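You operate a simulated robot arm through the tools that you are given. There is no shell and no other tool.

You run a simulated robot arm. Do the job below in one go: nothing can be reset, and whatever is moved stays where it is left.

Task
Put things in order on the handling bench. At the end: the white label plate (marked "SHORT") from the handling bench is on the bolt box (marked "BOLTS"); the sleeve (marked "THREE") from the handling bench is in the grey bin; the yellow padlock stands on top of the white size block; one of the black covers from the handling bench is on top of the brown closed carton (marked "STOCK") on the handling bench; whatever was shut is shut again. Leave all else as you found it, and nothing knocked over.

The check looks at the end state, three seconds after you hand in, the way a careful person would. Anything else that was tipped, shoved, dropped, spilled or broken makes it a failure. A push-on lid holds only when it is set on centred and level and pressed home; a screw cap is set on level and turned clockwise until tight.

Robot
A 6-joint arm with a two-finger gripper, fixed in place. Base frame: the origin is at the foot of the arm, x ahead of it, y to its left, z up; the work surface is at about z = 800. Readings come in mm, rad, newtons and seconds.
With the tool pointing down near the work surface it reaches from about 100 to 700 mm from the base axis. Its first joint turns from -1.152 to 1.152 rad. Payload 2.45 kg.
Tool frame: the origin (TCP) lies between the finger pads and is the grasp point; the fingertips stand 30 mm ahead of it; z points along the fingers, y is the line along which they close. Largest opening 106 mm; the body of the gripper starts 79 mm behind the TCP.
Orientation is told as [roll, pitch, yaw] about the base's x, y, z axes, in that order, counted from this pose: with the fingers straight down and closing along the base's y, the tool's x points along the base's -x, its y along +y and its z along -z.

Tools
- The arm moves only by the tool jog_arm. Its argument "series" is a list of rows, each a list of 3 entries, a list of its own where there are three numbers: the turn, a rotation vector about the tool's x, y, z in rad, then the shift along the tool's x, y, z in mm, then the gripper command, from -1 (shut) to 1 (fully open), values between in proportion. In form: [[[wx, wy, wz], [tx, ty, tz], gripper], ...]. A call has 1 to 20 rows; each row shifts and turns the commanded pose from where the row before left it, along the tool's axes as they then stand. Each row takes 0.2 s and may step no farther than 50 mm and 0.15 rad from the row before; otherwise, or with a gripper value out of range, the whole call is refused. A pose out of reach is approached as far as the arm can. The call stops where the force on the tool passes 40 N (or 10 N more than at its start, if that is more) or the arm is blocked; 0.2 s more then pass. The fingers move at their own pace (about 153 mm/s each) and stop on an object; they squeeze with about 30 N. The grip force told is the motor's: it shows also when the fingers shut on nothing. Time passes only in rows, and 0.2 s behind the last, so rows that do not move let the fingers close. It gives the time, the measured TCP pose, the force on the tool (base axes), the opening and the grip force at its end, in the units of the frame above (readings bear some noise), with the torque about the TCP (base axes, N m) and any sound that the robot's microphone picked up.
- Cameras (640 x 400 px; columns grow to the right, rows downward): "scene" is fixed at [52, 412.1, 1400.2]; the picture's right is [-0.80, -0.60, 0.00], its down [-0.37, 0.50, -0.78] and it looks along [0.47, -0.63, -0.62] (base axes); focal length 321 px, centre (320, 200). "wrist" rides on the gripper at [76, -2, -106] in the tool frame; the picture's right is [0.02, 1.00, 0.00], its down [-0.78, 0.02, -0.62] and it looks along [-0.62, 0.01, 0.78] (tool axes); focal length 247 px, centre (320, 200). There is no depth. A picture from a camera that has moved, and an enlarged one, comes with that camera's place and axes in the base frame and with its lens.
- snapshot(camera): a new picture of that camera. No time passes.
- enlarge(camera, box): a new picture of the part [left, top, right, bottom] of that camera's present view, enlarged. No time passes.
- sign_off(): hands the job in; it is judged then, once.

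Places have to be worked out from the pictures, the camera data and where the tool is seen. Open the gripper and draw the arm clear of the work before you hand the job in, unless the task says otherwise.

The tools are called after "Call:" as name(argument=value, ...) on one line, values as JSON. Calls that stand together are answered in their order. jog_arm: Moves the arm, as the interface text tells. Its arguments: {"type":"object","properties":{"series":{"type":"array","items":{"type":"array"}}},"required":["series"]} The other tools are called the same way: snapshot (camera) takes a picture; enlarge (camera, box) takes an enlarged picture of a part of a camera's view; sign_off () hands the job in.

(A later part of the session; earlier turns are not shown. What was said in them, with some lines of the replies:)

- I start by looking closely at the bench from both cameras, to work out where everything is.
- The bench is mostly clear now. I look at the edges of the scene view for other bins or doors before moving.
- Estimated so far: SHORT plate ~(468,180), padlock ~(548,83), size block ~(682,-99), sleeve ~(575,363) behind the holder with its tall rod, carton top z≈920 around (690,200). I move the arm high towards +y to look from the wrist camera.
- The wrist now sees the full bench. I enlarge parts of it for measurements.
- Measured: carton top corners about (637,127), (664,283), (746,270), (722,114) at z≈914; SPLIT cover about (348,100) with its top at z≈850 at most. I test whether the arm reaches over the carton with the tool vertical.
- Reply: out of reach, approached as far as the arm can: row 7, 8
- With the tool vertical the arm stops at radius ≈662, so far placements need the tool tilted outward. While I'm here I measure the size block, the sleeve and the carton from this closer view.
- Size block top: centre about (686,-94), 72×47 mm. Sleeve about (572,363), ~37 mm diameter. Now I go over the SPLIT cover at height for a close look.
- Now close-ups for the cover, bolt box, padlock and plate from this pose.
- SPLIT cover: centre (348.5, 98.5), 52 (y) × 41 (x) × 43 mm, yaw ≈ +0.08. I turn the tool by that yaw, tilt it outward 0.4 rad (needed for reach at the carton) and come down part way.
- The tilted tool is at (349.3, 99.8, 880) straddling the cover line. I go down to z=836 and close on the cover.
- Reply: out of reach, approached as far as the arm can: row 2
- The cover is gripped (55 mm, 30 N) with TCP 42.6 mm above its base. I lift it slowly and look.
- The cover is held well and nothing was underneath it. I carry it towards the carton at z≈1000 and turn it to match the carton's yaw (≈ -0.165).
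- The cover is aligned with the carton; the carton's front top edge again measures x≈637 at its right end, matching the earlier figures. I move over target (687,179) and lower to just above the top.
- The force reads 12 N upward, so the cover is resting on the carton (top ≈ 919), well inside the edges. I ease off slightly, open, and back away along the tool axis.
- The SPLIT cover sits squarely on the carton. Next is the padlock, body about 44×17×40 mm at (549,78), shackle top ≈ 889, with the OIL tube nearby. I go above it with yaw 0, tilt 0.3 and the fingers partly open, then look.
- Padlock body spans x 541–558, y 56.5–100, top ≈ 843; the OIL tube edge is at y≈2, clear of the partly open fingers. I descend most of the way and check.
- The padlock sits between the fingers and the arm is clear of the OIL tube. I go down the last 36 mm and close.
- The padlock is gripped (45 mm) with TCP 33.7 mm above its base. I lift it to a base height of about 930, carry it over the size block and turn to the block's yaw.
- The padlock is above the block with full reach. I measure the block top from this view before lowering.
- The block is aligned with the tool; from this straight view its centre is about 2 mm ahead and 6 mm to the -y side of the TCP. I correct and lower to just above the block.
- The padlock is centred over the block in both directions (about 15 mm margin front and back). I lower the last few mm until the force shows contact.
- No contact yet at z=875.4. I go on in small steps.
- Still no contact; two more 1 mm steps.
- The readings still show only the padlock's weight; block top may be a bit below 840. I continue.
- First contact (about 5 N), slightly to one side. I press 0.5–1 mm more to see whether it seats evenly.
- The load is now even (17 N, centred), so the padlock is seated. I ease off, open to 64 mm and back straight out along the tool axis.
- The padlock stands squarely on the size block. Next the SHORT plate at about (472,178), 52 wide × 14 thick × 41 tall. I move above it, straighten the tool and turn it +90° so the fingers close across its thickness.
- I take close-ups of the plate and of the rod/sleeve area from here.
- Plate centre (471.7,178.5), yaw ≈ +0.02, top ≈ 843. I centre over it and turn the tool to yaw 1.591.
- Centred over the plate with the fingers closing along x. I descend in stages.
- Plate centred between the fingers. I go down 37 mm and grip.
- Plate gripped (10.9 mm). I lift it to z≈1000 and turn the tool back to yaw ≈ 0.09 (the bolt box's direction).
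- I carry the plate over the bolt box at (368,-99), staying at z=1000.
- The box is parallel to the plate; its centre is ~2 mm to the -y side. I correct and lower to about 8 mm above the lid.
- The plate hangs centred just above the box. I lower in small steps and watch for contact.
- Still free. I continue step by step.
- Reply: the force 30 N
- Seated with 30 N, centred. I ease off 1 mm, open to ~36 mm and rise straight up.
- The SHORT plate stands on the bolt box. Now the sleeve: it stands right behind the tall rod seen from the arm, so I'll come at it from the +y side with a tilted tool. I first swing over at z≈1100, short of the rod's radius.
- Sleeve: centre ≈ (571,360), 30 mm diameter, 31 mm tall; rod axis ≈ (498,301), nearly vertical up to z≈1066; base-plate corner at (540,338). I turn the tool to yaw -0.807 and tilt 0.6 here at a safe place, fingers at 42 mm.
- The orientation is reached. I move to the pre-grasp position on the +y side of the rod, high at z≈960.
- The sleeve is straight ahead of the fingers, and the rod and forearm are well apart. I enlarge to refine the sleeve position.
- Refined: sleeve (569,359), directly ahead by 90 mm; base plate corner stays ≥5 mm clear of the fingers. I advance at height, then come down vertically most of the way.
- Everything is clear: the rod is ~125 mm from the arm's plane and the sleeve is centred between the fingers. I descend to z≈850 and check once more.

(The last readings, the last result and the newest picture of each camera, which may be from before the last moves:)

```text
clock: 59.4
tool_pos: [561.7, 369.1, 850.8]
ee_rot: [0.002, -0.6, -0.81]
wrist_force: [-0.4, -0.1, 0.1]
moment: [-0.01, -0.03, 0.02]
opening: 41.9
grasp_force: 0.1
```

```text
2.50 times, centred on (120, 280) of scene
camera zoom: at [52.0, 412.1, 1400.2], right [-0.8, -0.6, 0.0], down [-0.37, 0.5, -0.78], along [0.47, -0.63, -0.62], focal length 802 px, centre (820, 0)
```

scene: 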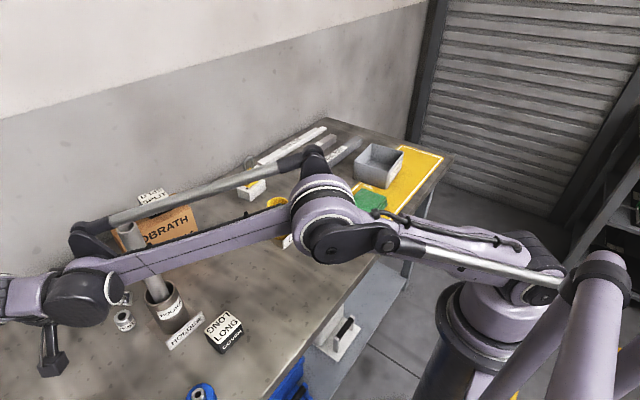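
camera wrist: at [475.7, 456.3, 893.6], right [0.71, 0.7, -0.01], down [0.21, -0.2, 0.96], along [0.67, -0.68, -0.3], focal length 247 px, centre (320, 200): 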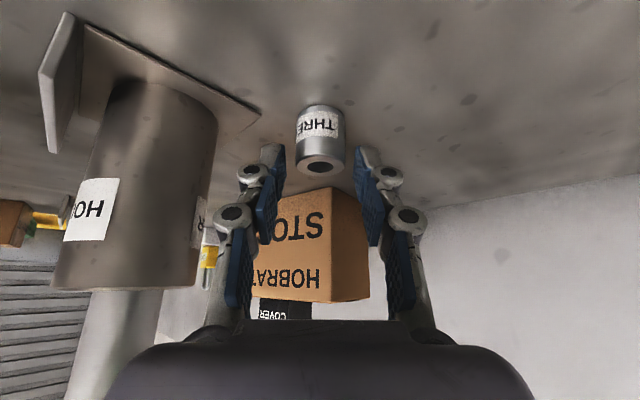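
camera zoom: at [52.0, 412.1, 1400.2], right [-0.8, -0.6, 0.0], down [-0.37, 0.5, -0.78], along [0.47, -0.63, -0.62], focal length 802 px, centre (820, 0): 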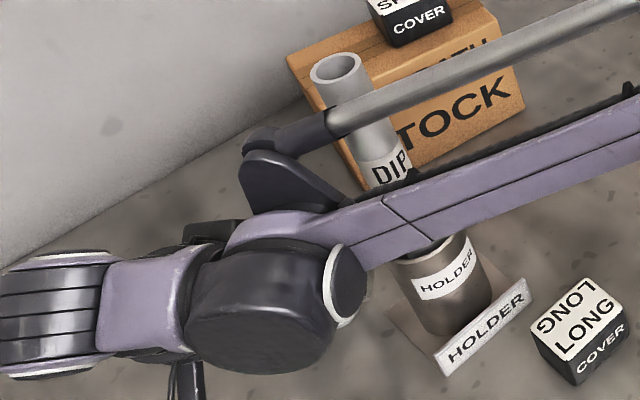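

Good alignment, nothing touching. I go down the last 15 mm and close on the sleeve.

Call:
jog_arm(series=[[[0, 0, 0], [4.2, 0, 6.1], -0.21], [[0, 0, 0], [4.2, 0, 6.1], -0.21], [[0, 0, 0], [0, 0, 0], -0.21], [[0, 0, 0], [0, 0, 0], -1], [[0, 0, 0], [0, 0, 0], -1]])

Call:
snapshot(camera="wrist")

```text
clock: 60.6
tool_pos: [560.9, 368.3, 835.6]
ee_rot: [0.003, -0.6, -0.81]
wrist_force: [1.0, 0.3, 0.0]
moment: [0.01, 0.02, -0.03]
opening: 29.1
grasp_force: 30.2
```

```text
taken
camera wrist: at [475.6, 456.2, 879.0], right [0.71, 0.7, -0.01], down [0.21, -0.2, 0.96], along [0.67, -0.68, -0.3], focal length 247 px, centre (320, 200)
```

wrist: 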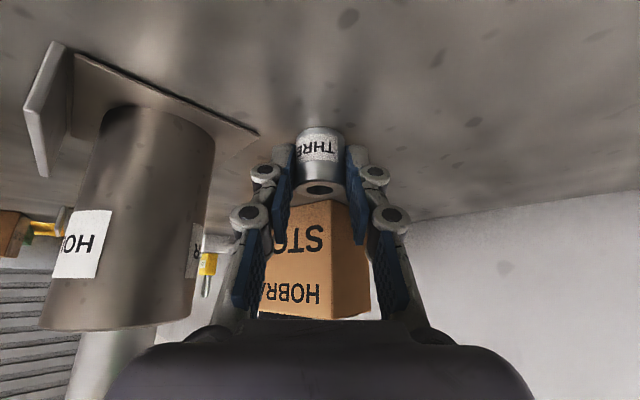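

The sleeve is gripped (29 mm). I lift straight up and back out along the way I came.

Call:
jog_arm(series=[[[0, 0, 0], [-5.6, 0, -8.2], -1], [[0, 0, 0], [-21.7, 0, -31.7], -1], [[0, 0, 0], [-21.7, 0, -31.7], -1], [[0, 0, 0], [-21.7, 0, -31.7], -1], [[0, 0, 0], [0, 0, 0], -1], [[0, 0, 0], [33, 0, -22.6], -1], [[0, 0, 0], [33, 0, -22.6], -1], [[0, 0, 0], [0, 0, 0], -1]])

Call:
snapshot(camera="wrist")

Call:
snapshot(camera="scene")

```text
clock: 62.4
tool_pos: [505.6, 427.1, 961.9]
ee_rot: [0.002, -0.601, -0.808]
wrist_force: [0.0, 0.5, -1.7]
moment: [0.0, 0.01, 0.0]
opening: 28.8
grasp_force: 30.2
```

```text
taken
camera wrist: at [419.6, 514.6, 1005.1], right [0.71, 0.7, -0.01], down [0.21, -0.2, 0.96], along [0.67, -0.68, -0.3], focal length 247 px, centre (320, 200)
```

wrist: 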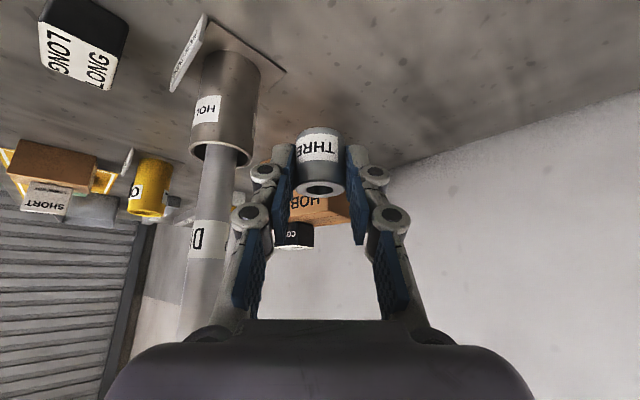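

```text
taken
```

scene: 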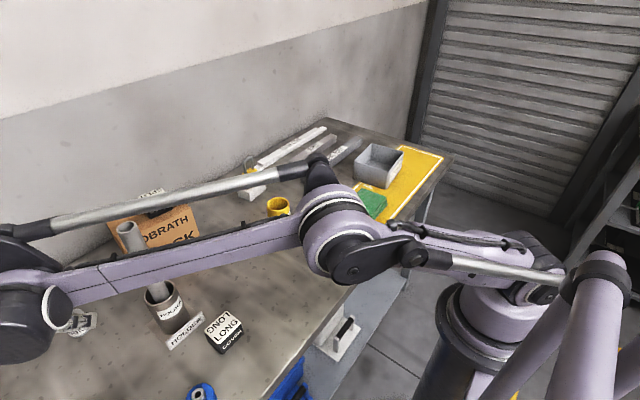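

The sleeve is held upright. I retrace to the safe spot at z=1100, then carry it to the clear area in front, keeping away from the rod; I'll set it down there to regrip it with a vertical tool for the bin.

Call:
jog_arm(series=[[[0, 0, 0], [-3.3, -28.9, -31.7], -1], [[0, 0, 0], [-3.3, -28.9, -31.7], -1], [[0, 0, 0], [-3.3, -28.9, -31.7], -1], [[0, 0, 0], [-3.3, -28.9, -31.7], -1], [[0, 0, 0], [-3.3, -28.9, -31.7], -1], [[0, 0, 0], [0, 0, 0], -1], [[0, 0, 0], [-25.5, -23.5, 17.4], -1], [[0, 0, 0], [-25.5, -23.5, 17.4], -1], [[0, 0, 0], [-25.5, -23.5, 17.4], -1], [[0, 0, 0], [-25.5, -23.5, 17.4], -1], [[0, 0, 0], [-25.5, -23.5, 17.4], -1], [[0, 0, 0], [-25.5, -23.5, 17.4], -1], [[0, 0, 0], [-25.5, -23.5, 17.4], -1], [[0, 0, 0], [0, 0, 0], -1]])

Call:
snapshot(camera="wrist")

Call:
snapshot(camera="scene")

```text
clock: 65.4
tool_pos: [378.4, 111.2, 1100.9]
ee_rot: [0.001, -0.601, -0.811]
wrist_force: [-0.4, -0.5, -0.9]
moment: [-0.02, -0.01, 0.0]
opening: 29.0
grasp_force: 29.8
```

```text
taken
camera wrist: at [292.4, 199.4, 1144.9], right [0.71, 0.7, -0.01], down [0.21, -0.2, 0.96], along [0.67, -0.68, -0.3], focal length 247 px, centre (320, 200)
```

wrist: 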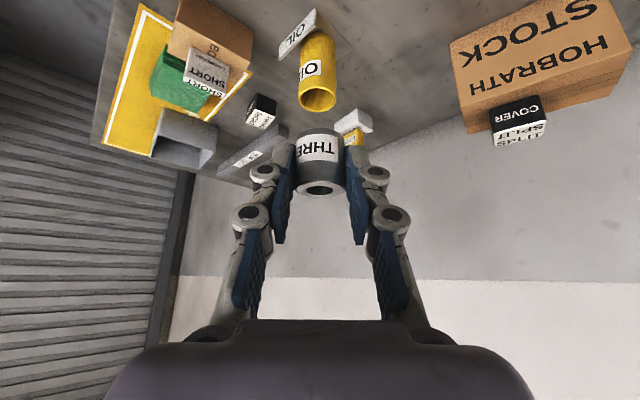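

```text
taken
```

scene: 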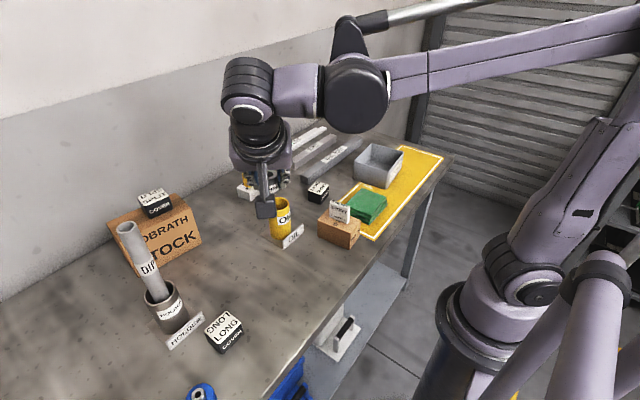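

Sleeve held. I head for a set-down at about (470,120) on clear bench, stopping at z=930.

Call:
jog_arm(series=[[[0, 0, 0], [11.8, 14.5, 33.3], -1], [[0, 0, 0], [11.8, 14.5, 33.3], -1], [[0, 0, 0], [11.8, 14.5, 33.3], -1], [[0, 0, 0], [11.8, 14.5, 33.3], -1], [[0, 0, 0], [11.8, 14.5, 33.3], -1], [[0, 0, 0], [0, 0, 0], -1]])

Call:
snapshot(camera="wrist")

Call:
snapshot(camera="scene")

```text
clock: 66.8
tool_pos: [462.4, 128.6, 930.4]
ee_rot: [0.001, -0.6, -0.812]
wrist_force: [0.5, 0.1, -1.3]
moment: [-0.01, -0.01, 0.01]
opening: 28.9
grasp_force: 29.9
```

```text
taken
camera wrist: at [377.3, 216.6, 973.0], right [0.71, 0.7, -0.01], down [0.21, -0.2, 0.96], along [0.67, -0.68, -0.3], focal length 247 px, centre (320, 200)
```

wrist: 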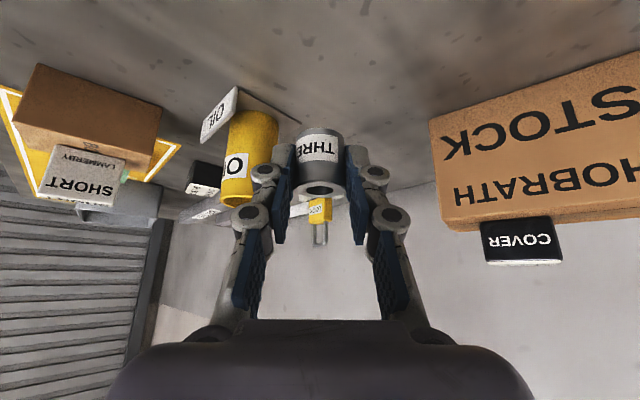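

```text
taken
```

scene: 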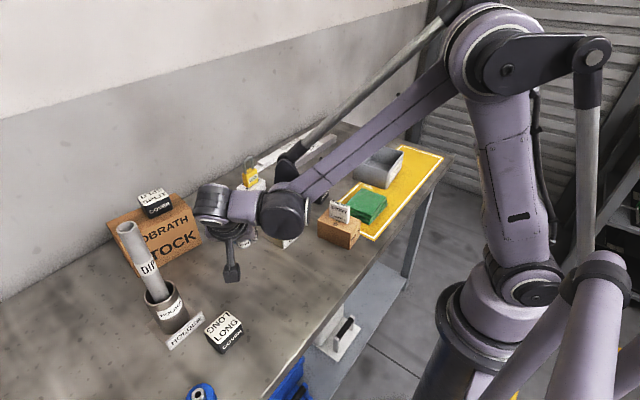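

Clear below. I lower to about 2 mm above set-down, then step to contact.

Call:
jog_arm(series=[[[0, 0, 0], [17.2, 0, 25.1], -1], [[0, 0, 0], [17.2, 0, 25.1], -1], [[0, 0, 0], [17.2, 0, 25.1], -1], [[0, 0, 0], [0, 0, 0], -1]])

Call:
jog_arm(series=[[[0, 0, 0], [0.56, 0, 0.83], -1], [[0, 0, 0], [0, 0, 0], -1]])

Call:
jog_arm(series=[[[0, 0, 0], [0.56, 0, 0.83], -1], [[0, 0, 0], [0, 0, 0], -1]])

```text
clock: 67.8
tool_pos: [463.3, 127.3, 837.6]
ee_rot: [0.002, -0.602, -0.811]
wrist_force: [-0.4, 0.1, -1.1]
moment: [0.0, -0.03, 0.01]
opening: 29.0
grasp_force: 29.8
```

```text
clock: 68.4
tool_pos: [462.0, 127.8, 838.6]
ee_rot: [0.003, -0.6, -0.81]
wrist_force: [-0.2, 0.3, -1.7]
moment: [0.01, 0.03, -0.01]
opening: 28.8
grasp_force: 30.5
```

```text
clock: 69.0
tool_pos: [463.4, 126.9, 836.7]
ee_rot: [0.003, -0.6, -0.809]
wrist_force: [-0.3, 0.1, -2.3]
moment: [0.01, 0.0, 0.0]
opening: 29.0
grasp_force: 30.1
```

No contact yet; two more millimetre steps.

Call:
jog_arm(series=[[[0, 0, 0], [0.56, 0, 0.83], -1], [[0, 0, 0], [0, 0, 0], -1]])

Call:
jog_arm(series=[[[0, 0, 0], [0.4, 0, 0.6], -1], [[0, 0, 0], [0, 0, 0], -1]])

Call:
snapshot(camera="wrist")

```text
clock: 69.6
tool_pos: [462.7, 128.2, 836.8]
ee_rot: [0.003, -0.599, -0.81]
wrist_force: [0.7, -0.4, -0.8]
moment: [0.0, -0.02, 0.02]
opening: 28.9
grasp_force: 30.2
```

```text
clock: 70.2
tool_pos: [462.8, 129.3, 836.7]
ee_rot: [0.001, -0.6, -0.809]
wrist_force: [-1.0, 1.5, 0.5]
moment: [-0.02, 0.02, 0.01]
opening: 28.8
grasp_force: 30.1
```

```text
taken
camera wrist: at [377.0, 216.4, 878.8], right [0.71, 0.7, -0.01], down [0.21, -0.2, 0.96], along [0.67, -0.68, -0.3], focal length 247 px, centre (320, 200)
```

wrist: 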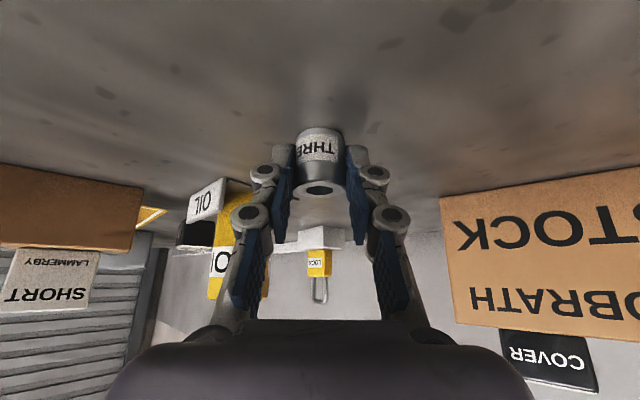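

Contact is just starting (force turning upward). I press half a millimetre more to confirm before releasing.

Call:
jog_arm(series=[[[0, 0, 0], [0.34, 0, 0.5], -1], [[0, 0, 0], [0, 0, 0], -1]])

```text
clock: 70.8
tool_pos: [463.7, 129.3, 834.7]
ee_rot: [0.003, -0.602, -0.81]
wrist_force: [-1.5, 1.9, 17.2]
moment: [-0.04, -0.01, 0.02]
opening: 29.0
grasp_force: 29.9
```

Resting on the bench (17 N). I open to ~50 mm and back out along the tool axis, then look.

Call:
jog_arm(series=[[[0, 0, 0], [-0.3, 0, -0.45], -1], [[0, 0, 0], [0, 0, 0], -0.3], [[0, 0, 0], [0, 0, 0], -0.06], [[0, 0, 0], [0, 0, 0], -0.06], [[0, 0, 0], [0, 0, -20], -0.06], [[0, 0, 0], [0, 0, -45], -0.06], [[0, 0, 0], [0, 0, -48], -0.06], [[0, 0, 0], [0, 0, -48], -0.06], [[0, 0, 0], [0, 0, 0], -0.06]])

Call:
snapshot(camera="wrist")

Call:
snapshot(camera="scene")

```text
clock: 72.8
tool_pos: [398.3, 194.0, 968.9]
ee_rot: [0.002, -0.601, -0.809]
wrist_force: [-0.1, -0.9, 0.6]
moment: [-0.01, 0.02, 0.0]
opening: 50.0
grasp_force: 0.2
```

```text
taken
camera wrist: at [312.7, 282.0, 1012.2], right [0.71, 0.7, -0.01], down [0.21, -0.2, 0.96], along [0.67, -0.68, -0.3], focal length 247 px, centre (320, 200)
```

wrist: 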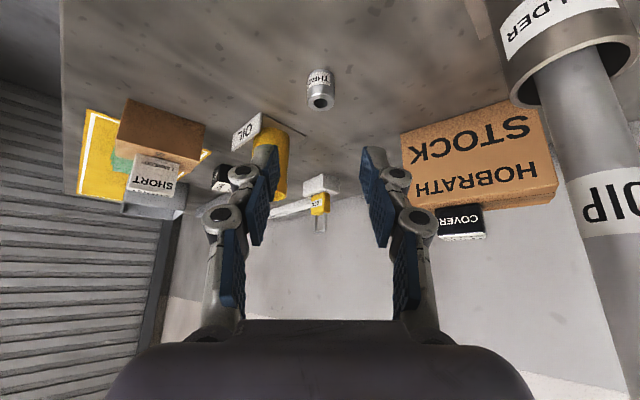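

```text
taken
```

scene: 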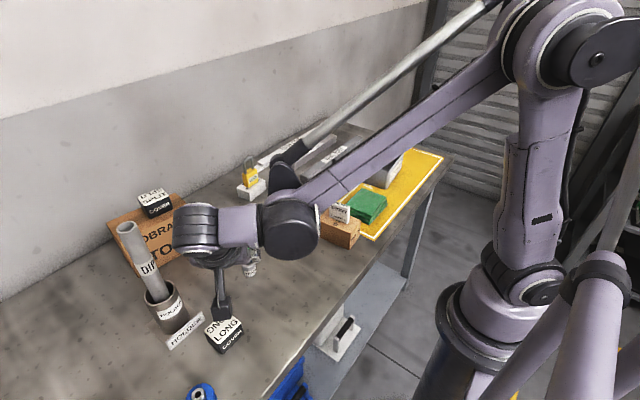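

The sleeve stands upright at about (471,120). I raise, straighten the tool to vertical with yaw 0 and go above the sleeve.

Call:
jog_arm(series=[[[0, 0, 0], [-17, 0, -24.7], -0.06], [[0, 0, 0], [-17, 0, -24.7], -0.06], [[0, 0.15, 0], [0, 0, 0], -0.06], [[0, 0.15, 0], [0, 0, 0], -0.06], [[0, 0.15, 0], [0, 0, 0], -0.06], [[0, 0.15, 0], [0, 0, 0], -0.06], [[0, 0, -0.135], [0, 0, 0], -0.06], [[0, 0, -0.135], [0, 0, 0], -0.06], [[0, 0, -0.135], [0, 0, 0], -0.06], [[0, 0, -0.135], [0, 0, 0], -0.06], [[0, 0, -0.135], [0, 0, 0], -0.06], [[0, 0, -0.135], [0, 0, 0], -0.06], [[0, 0, 0], [-24.3, -24.7, 9.7], -0.06], [[0, 0, 0], [-24.3, -24.7, 9.7], -0.06], [[0, 0, 0], [-24.3, -24.7, 9.7], -0.06], [[0, 0, 0], [0, 0, 0], -0.06]])

Call:
snapshot(camera="wrist")

Call:
snapshot(camera="scene")

```text
clock: 76.2
tool_pos: [472.9, 118.7, 998.8]
ee_rot: [0.0, -0.001, 0.002]
wrist_force: [0.5, -0.2, -1.0]
moment: [0.01, -0.02, -0.02]
opening: 49.8
grasp_force: 0.0
```

```text
taken
camera wrist: at [397.5, 117.4, 1103.6], right [-0.02, 1.0, 0.0], down [0.78, 0.02, 0.62], along [0.62, 0.01, -0.78], focal length 247 px, centre (320, 200)
```

wrist: 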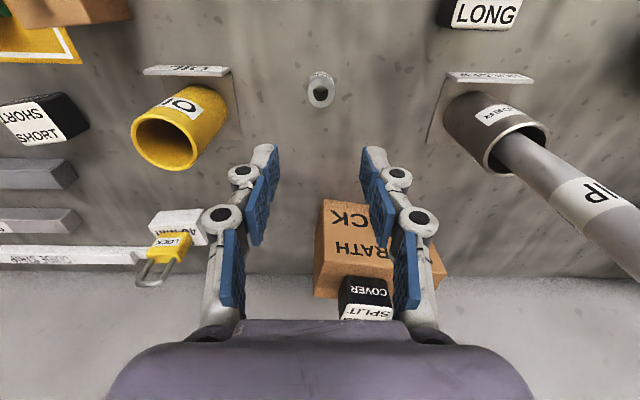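

```text
taken
```

scene: 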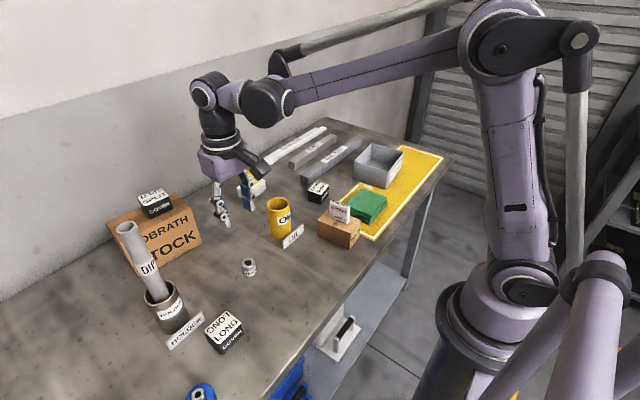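

The sleeve is exactly under the TCP at (473,119). I descend and grip it vertically.

Call:
jog_arm(series=[[[0, 0, 0], [0, 0, 45], -0.06], [[0, 0, 0], [0, 0, 45], -0.06], [[0, 0, 0], [0, 0, 45], -0.06], [[0, 0, 0], [0, 0, 15], -0.06], [[0, 0, 0], [0, 0, 15], -0.06], [[0, 0, 0], [0, 0, 0], -0.06], [[0, 0, 0], [0, 0, 0], -1], [[0, 0, 0], [0, 0, 0], -1]])

Call:
snapshot(camera="wrist")

```text
clock: 78.0
tool_pos: [474.1, 120.2, 834.3]
ee_rot: [0.001, -0.002, 0.001]
wrist_force: [-0.5, 0.0, 0.7]
moment: [-0.02, 0.03, 0.02]
opening: 28.0
grasp_force: 30.2
```

```text
taken
camera wrist: at [397.2, 117.9, 938.8], right [-0.02, 1.0, 0.0], down [0.78, 0.02, 0.62], along [0.62, 0.01, -0.78], focal length 247 px, centre (320, 200)
```

wrist: 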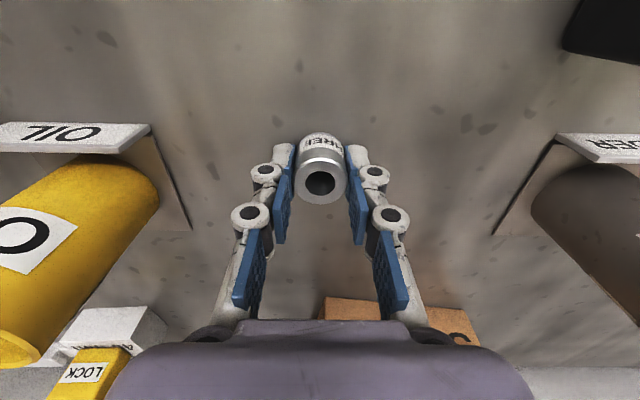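

Gripped (28 mm). I lift a little, check it hangs straight, then raise to z≈1010.

Call:
jog_arm(series=[[[0, 0, 0], [0, 0, -10], -1], [[0, 0, 0], [0, 0, -20], -1], [[0, 0, 0], [0, 0, 0], -1]])

Call:
enlarge(camera="wrist", box=[240, 110, 400, 230])

Call:
enlarge(camera="scene", box=[190, 200, 310, 300])

```text
clock: 78.8
tool_pos: [472.2, 119.8, 865.0]
ee_rot: [0.002, -0.001, -0.001]
wrist_force: [-0.1, 0.2, -2.0]
moment: [-0.02, 0.0, -0.01]
opening: 28.4
grasp_force: 29.4
```

```text
3.33 times, centred on (320, 170) of wrist
camera zoom: at [396.7, 117.7, 969.9], right [-0.02, 1.0, 0.0], down [0.78, 0.02, 0.62], along [0.62, 0.01, -0.78], focal length 823 px, centre (320, 300)
```

zoom: 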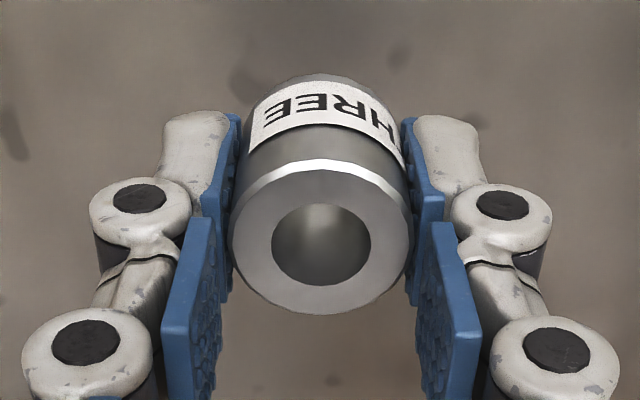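

```text
4.00 times, centred on (250, 250) of scene
camera zoom: at [52.0, 412.1, 1400.2], right [-0.8, -0.6, 0.0], down [-0.37, 0.5, -0.78], along [0.47, -0.63, -0.62], focal length 1283 px, centre (600, 0)
```

zoom: 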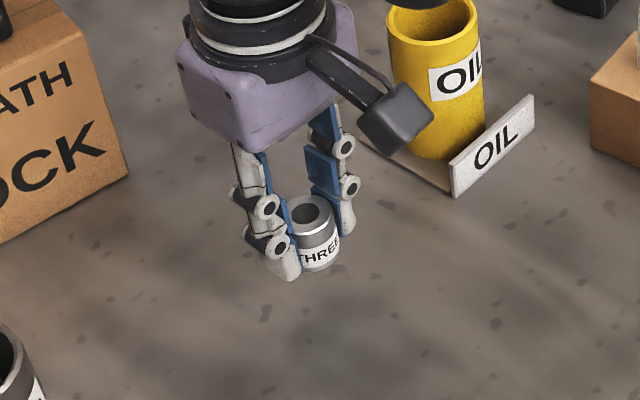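

Held straight. I raise to z≈1010 and move toward the grey bin, stopping short to measure it.

Call:
jog_arm(series=[[[0, 0, 0], [0, 0, -48], -1], [[0, 0, 0], [0, 0, -48], -1], [[0, 0, 0], [0, 0, -48], -1], [[0, 0, 0], [4.7, -41.1, 0], -1], [[0, 0, 0], [4.7, -41.1, 0], -1], [[0, 0, 0], [4.7, -41.1, 0], -1], [[0, 0, 0], [4.7, -41.1, 0], -1], [[0, 0, 0], [4.7, -41.1, 0], -1], [[0, 0, 0], [4.7, -41.1, 0], -1], [[0, 0, 0], [4.7, -41.1, 0], -1], [[0, 0, 0], [4.7, -41.1, 0], -1], [[0, 0, 0], [4.7, -41.1, 0], -1], [[0, 0, 0], [0, 0, 0], -1]])

Call:
snapshot(camera="wrist")

Call:
snapshot(camera="scene")

```text
clock: 81.6
tool_pos: [432.2, -250.3, 1007.1]
ee_rot: [0.002, -0.002, 0.0]
wrist_force: [0.7, 0.3, -1.1]
moment: [0.01, -0.01, 0.04]
opening: 28.4
grasp_force: 30.7
```

```text
taken
camera wrist: at [355.6, -251.9, 1112.6], right [-0.02, 1.0, 0.0], down [0.78, 0.02, 0.62], along [0.62, 0.01, -0.78], focal length 247 px, centre (320, 200)
```

wrist: 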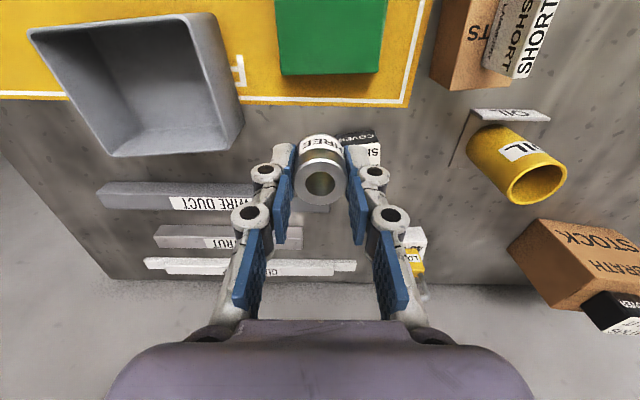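

```text
taken
```

scene: 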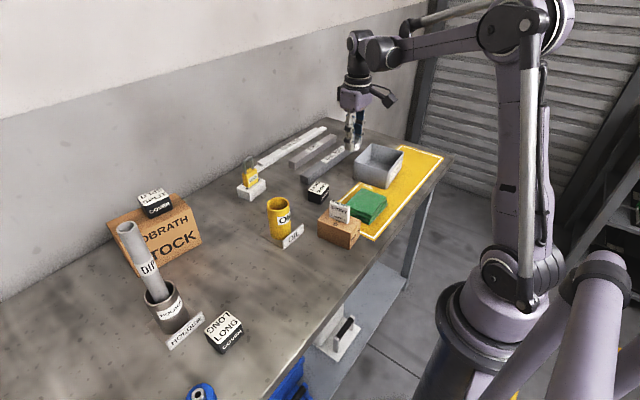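

Call:
enlarge(camera="wrist", box=[0, 0, 280, 175])

Call:
enlarge(camera="scene", box=[330, 120, 430, 200])

```text
2.29 times, centred on (140, 88) of wrist
camera zoom: at [355.6, -251.9, 1112.6], right [-0.02, 1.0, 0.0], down [0.78, 0.02, 0.62], along [0.62, 0.01, -0.78], focal length 564 px, centre (731, 457)
```

zoom: 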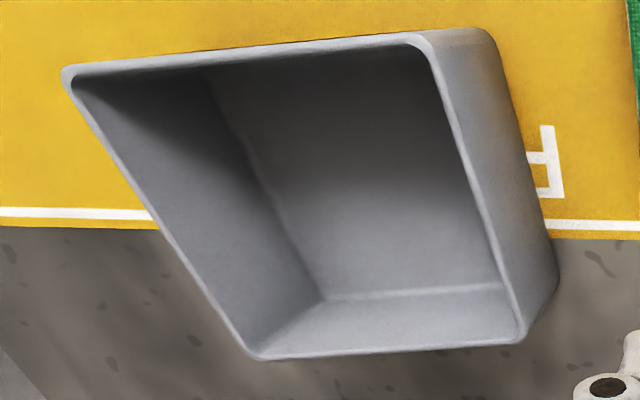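

```text
5.00 times, centred on (380, 160) of scene
camera zoom: at [52.0, 412.1, 1400.2], right [-0.8, -0.6, 0.0], down [-0.37, 0.5, -0.78], along [0.47, -0.63, -0.62], focal length 1604 px, centre (20, 400)
```

zoom: 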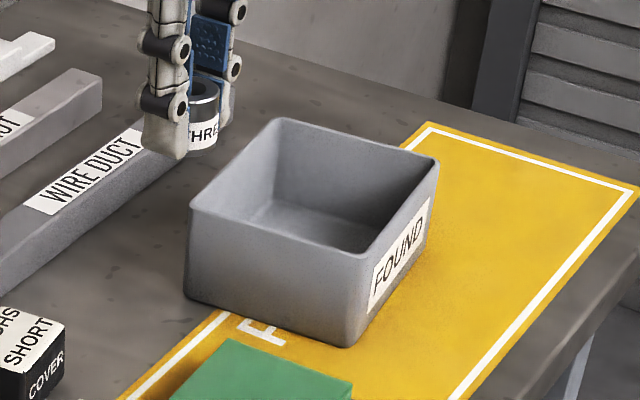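

Bin rim: about x 366–491, y -490…-349, rim z≈869; centre ≈ (428,-419). I move over the centre and look down.

Call:
jog_arm(series=[[[0, 0, 0], [0.5, -41.7, 0], -1], [[0, 0, 0], [0.5, -41.7, 0], -1], [[0, 0, 0], [0.5, -41.7, 0], -1], [[0, 0, 0], [0.5, -41.7, 0], -1], [[0, 0, 0], [0, 0, 0], -1]])

Call:
snapshot(camera="wrist")

Call:
snapshot(camera="scene")

```text
clock: 82.8
tool_pos: [428.1, -416.2, 1007.3]
ee_rot: [0.002, -0.003, 0.001]
wrist_force: [-0.5, -0.3, -1.2]
moment: [0.0, -0.03, -0.02]
opening: 28.3
grasp_force: 30.2
```

```text
taken
camera wrist: at [352.2, -418.1, 1112.4], right [-0.02, 1.0, 0.0], down [0.78, 0.02, 0.62], along [0.62, 0.01, -0.78], focal length 247 px, centre (320, 200)
```

wrist: 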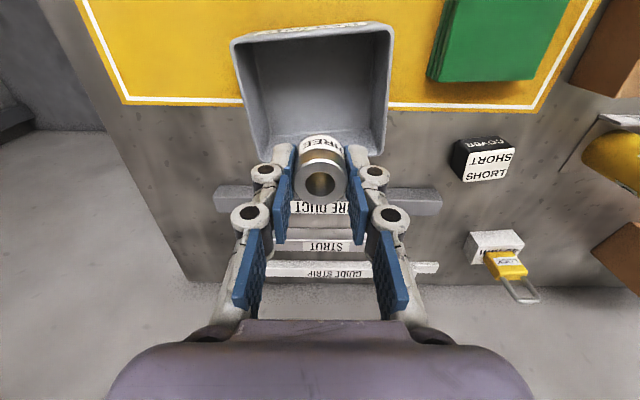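

```text
taken
```

scene: 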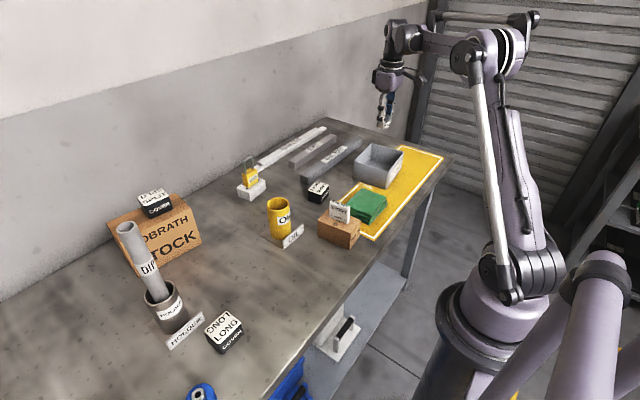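

Centred above the bin with ~50 mm to each wall. I lower to z≈848, then step down to the floor.

Call:
jog_arm(series=[[[0, 0, 0], [0, -2, 45], -1], [[0, 0, 0], [0, 0, 45], -1], [[0, 0, 0], [0, 0, 40], -1], [[0, 0, 0], [0, 0, 29], -1], [[0, 0, 0], [0, 0, 0], -1]])

Call:
snapshot(camera="wrist")

Call:
enlarge(camera="scene", box=[330, 80, 450, 200])

```text
clock: 84.0
tool_pos: [427.9, -418.7, 849.0]
ee_rot: [-0.001, -0.002, -0.002]
wrist_force: [0.4, -1.2, -1.2]
moment: [-0.01, 0.01, 0.03]
opening: 28.4
grasp_force: 30.1
```

```text
taken
camera wrist: at [352.4, -420.3, 953.2], right [-0.02, 1.0, 0.0], down [0.78, 0.02, 0.62], along [0.62, 0.01, -0.78], focal length 247 px, centre (320, 200)
```

wrist: 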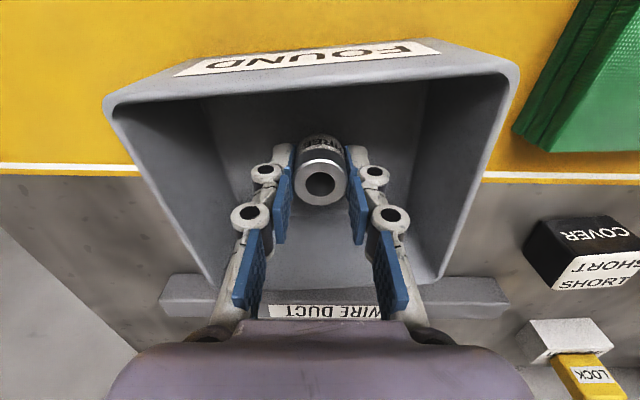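

```text
3.33 times, centred on (390, 140) of scene
camera zoom: at [52.0, 412.1, 1400.2], right [-0.8, -0.6, 0.0], down [-0.37, 0.5, -0.78], along [0.47, -0.63, -0.62], focal length 1069 px, centre (87, 400)
```

zoom: 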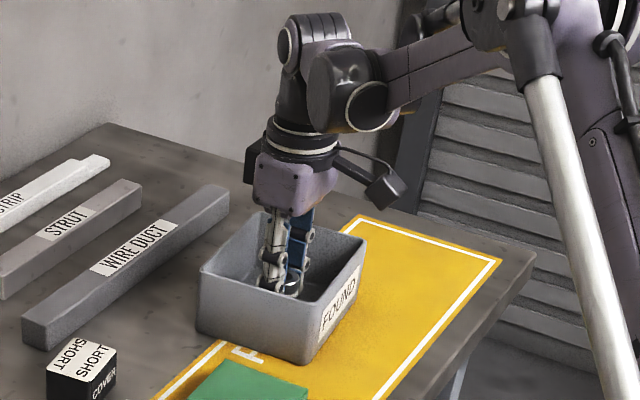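

The sleeve is well inside the bin. I lower in small steps until it touches the floor.

Call:
jog_arm(series=[[[0, 0, 0], [0, 0, 2], -1], [[0, 0, 0], [0, 0, 2], -1], [[0, 0, 0], [0, 0, 2], -1], [[0, 0, 0], [0, 0, 0], -1]])

Call:
jog_arm(series=[[[0, 0, 0], [0, 0, 1.5], -1], [[0, 0, 0], [0, 0, 0], -1]])

Call:
jog_arm(series=[[[0, 0, 0], [0, 0, 1], -1], [[0, 0, 0], [0, 0, 0], -1]])

```text
clock: 85.0
tool_pos: [428.7, -417.3, 843.0]
ee_rot: [0.0, 0.0, -0.001]
wrist_force: [-0.3, -0.1, -1.1]
moment: [-0.01, -0.01, -0.01]
opening: 28.1
grasp_force: 29.8
```

```text
clock: 85.6
tool_pos: [428.5, -418.9, 841.8]
ee_rot: [-0.001, -0.002, 0.001]
wrist_force: [0.6, -0.1, -1.4]
moment: [-0.03, -0.01, 0.01]
opening: 28.2
grasp_force: 30.2
```

```text
clock: 86.2
tool_pos: [429.3, -419.1, 839.9]
ee_rot: [0.0, -0.003, -0.001]
wrist_force: [0.5, -0.6, -1.5]
moment: [0.0, 0.01, 0.01]
opening: 28.1
grasp_force: 30.1
```

No contact yet; further 1 mm steps.

Call:
jog_arm(series=[[[0, 0, 0], [0, 0, 1], -1], [[0, 0, 0], [0, 0, 0], -1]])

Call:
jog_arm(series=[[[0, 0, 0], [0, 0, 1], -1], [[0, 0, 0], [0, 0, 0], -1]])

Call:
jog_arm(series=[[[0, 0, 0], [0, 0, 0.7], -1], [[0, 0, 0], [0, 0, 0], -1]])

```text
clock: 86.8
tool_pos: [429.5, -419.4, 839.7]
ee_rot: [0.002, -0.001, 0.0]
wrist_force: [0.2, -0.6, -0.6]
moment: [0.02, -0.02, -0.01]
opening: 28.0
grasp_force: 30.1
```

```text
clock: 87.4
tool_pos: [430.9, -418.6, 837.7]
ee_rot: [0.0, -0.002, 0.0]
wrist_force: [-0.3, 0.6, -1.6]
moment: [0.02, 0.02, 0.01]
opening: 28.1
grasp_force: 30.5
```

```text
clock: 88.0
tool_pos: [429.5, -418.6, 836.8]
ee_rot: [0.0, -0.001, 0.001]
wrist_force: [0.0, 2.0, 7.7]
moment: [0.04, -0.01, 0.01]
opening: 28.3
grasp_force: 29.5
```

The sleeve touches the bin floor (≈9 N). I open gently and rise straight out of the bin.

Call:
jog_arm(series=[[[0, 0, 0], [0, 0, -0.2], -1], [[0, 0, 0], [0, 0, 0], -0.35], [[0, 0, 0], [0, 0, 0], -0.06], [[0, 0, 0], [0, 0, 0], -0.06], [[0, 0, 0], [0, 0, -15], -0.06], [[0, 0, 0], [0, 0, -40], -0.06], [[0, 0, 0], [0, 0, -48], -0.06], [[0, 0, 0], [0, 0, -48], -0.06], [[0, 0, 0], [0, 0, -48], -0.06], [[0, 0, 0], [0, 0, 0], -0.06]])

Call:
snapshot(camera="wrist")

Call:
snapshot(camera="scene")

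```text
clock: 90.2
tool_pos: [429.0, -420.1, 1035.9]
ee_rot: [0.0, -0.004, 0.0]
wrist_force: [0.7, 0.3, -0.2]
moment: [-0.01, 0.02, 0.0]
opening: 49.6
grasp_force: 0.1
```

```text
taken
camera wrist: at [352.8, -421.3, 1141.2], right [-0.02, 1.0, 0.0], down [0.78, 0.02, 0.62], along [0.62, 0.01, -0.78], focal length 247 px, centre (320, 200)
```

wrist: 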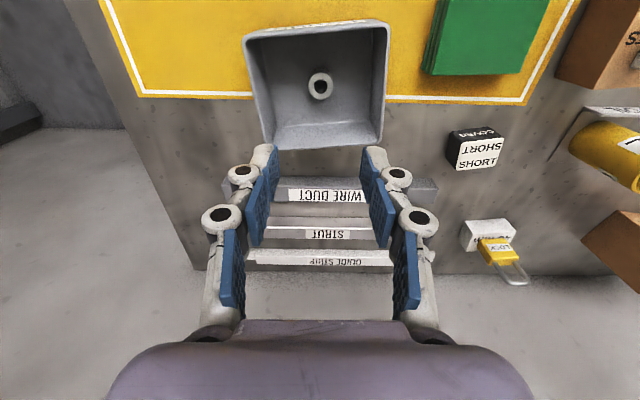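

```text
taken
```

scene: 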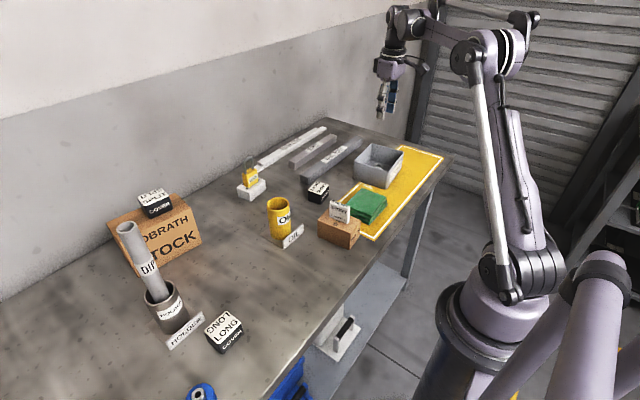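

The sleeve stands in the bin. I open the gripper fully, draw the arm up and back to near its starting pose, and inspect everything.

Call:
jog_arm(series=[[[0, 0, 0], [0, 0, -45], 0.5], [[0, 0, 0], [0, 0, -45], 1], [[0, 0, 0], [-2, 46, 0], 1], [[0, 0, 0], [-2, 46, 0], 1], [[0, 0, 0], [-2, 46, 0], 1], [[0, 0, 0], [-2, 46, 0], 1], [[0, 0, 0], [-2, 46, 0], 1], [[0, 0, 0], [-2, 46, 0], 1], [[0, 0, 0], [-2, 46, 0], 1], [[0, 0, 0], [-2, 46, 0], 1], [[0, 0, 0], [0, 0, 0], 1]])

Call:
snapshot(camera="wrist")

Call:
enlarge(camera="scene", box=[220, 110, 460, 260])

Call:
enlarge(camera="scene", box=[80, 170, 320, 370])

```text
clock: 92.6
tool_pos: [445.0, -50.7, 1127.6]
ee_rot: [0.0, -0.001, 0.001]
wrist_force: [-0.9, -0.8, 0.6]
moment: [-0.03, 0.01, 0.0]
opening: 106.1
grasp_force: 0.1
```

```text
taken
camera wrist: at [368.0, -52.3, 1231.9], right [-0.02, 1.0, 0.0], down [0.78, 0.02, 0.62], along [0.62, 0.01, -0.78], focal length 247 px, centre (320, 200)
```

wrist: 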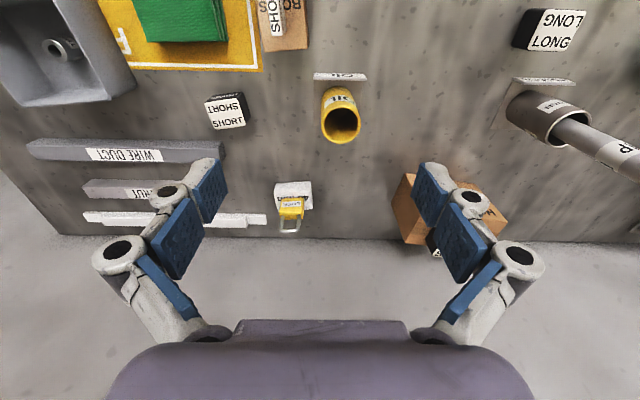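

```text
2.67 times, centred on (340, 185) of scene
camera zoom: at [52.0, 412.1, 1400.2], right [-0.8, -0.6, 0.0], down [-0.37, 0.5, -0.78], along [0.47, -0.63, -0.62], focal length 855 px, centre (267, 240)
```

zoom: 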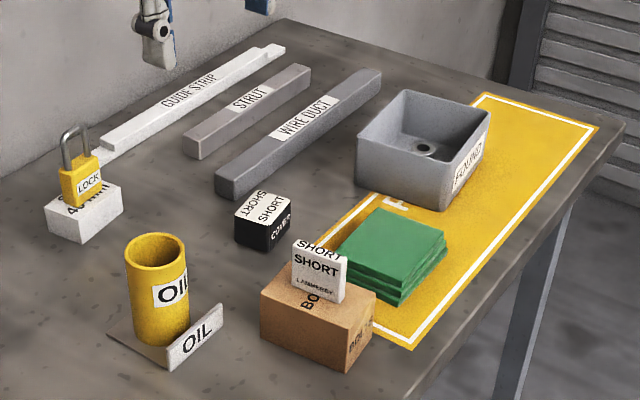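

```text
2.00 times, centred on (200, 270) of scene
camera zoom: at [52.0, 412.1, 1400.2], right [-0.8, -0.6, 0.0], down [-0.37, 0.5, -0.78], along [0.47, -0.63, -0.62], focal length 641 px, centre (560, 60)
```

zoom: 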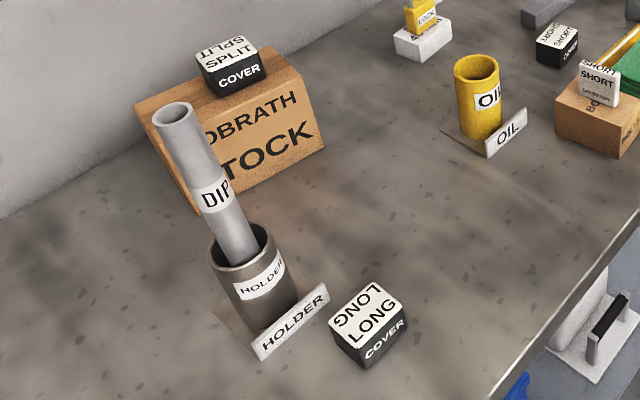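

All four items are in place: the SHORT plate on the bolt box, the THREE sleeve standing in the grey bin, the padlock upright on the size block, and the SPLIT cover on the STOCK carton. The pictures show nothing else moved, nothing was opened, and the gripper is open and clear, so I hand in.

Call:
sign_off()

```text
The job is handed in.
```

I've handed the job in. The last pictures before that showed everything where you asked:

- **Label plate:** the white SHORT plate stands upright on the BOLTS box.
- **Sleeve:** the THREE sleeve stands upright in the grey FOUND bin. I first set it down on a clear spot of the bench, to regrip it with the tool vertical.
- **Padlock:** it stands upright in the middle of the white 40 mm size block.
- **Cover:** I used the SPLIT cover; it sits level on top of the STOCK carton, away from its edges. Nothing was underneath it when I lifted it.

I opened nothing, so nothing needed shutting again. In the last pictures the other things on the bench looked unmoved, including the rod in its holder next to the sleeve. The gripper is open, and the arm is back near its starting position.
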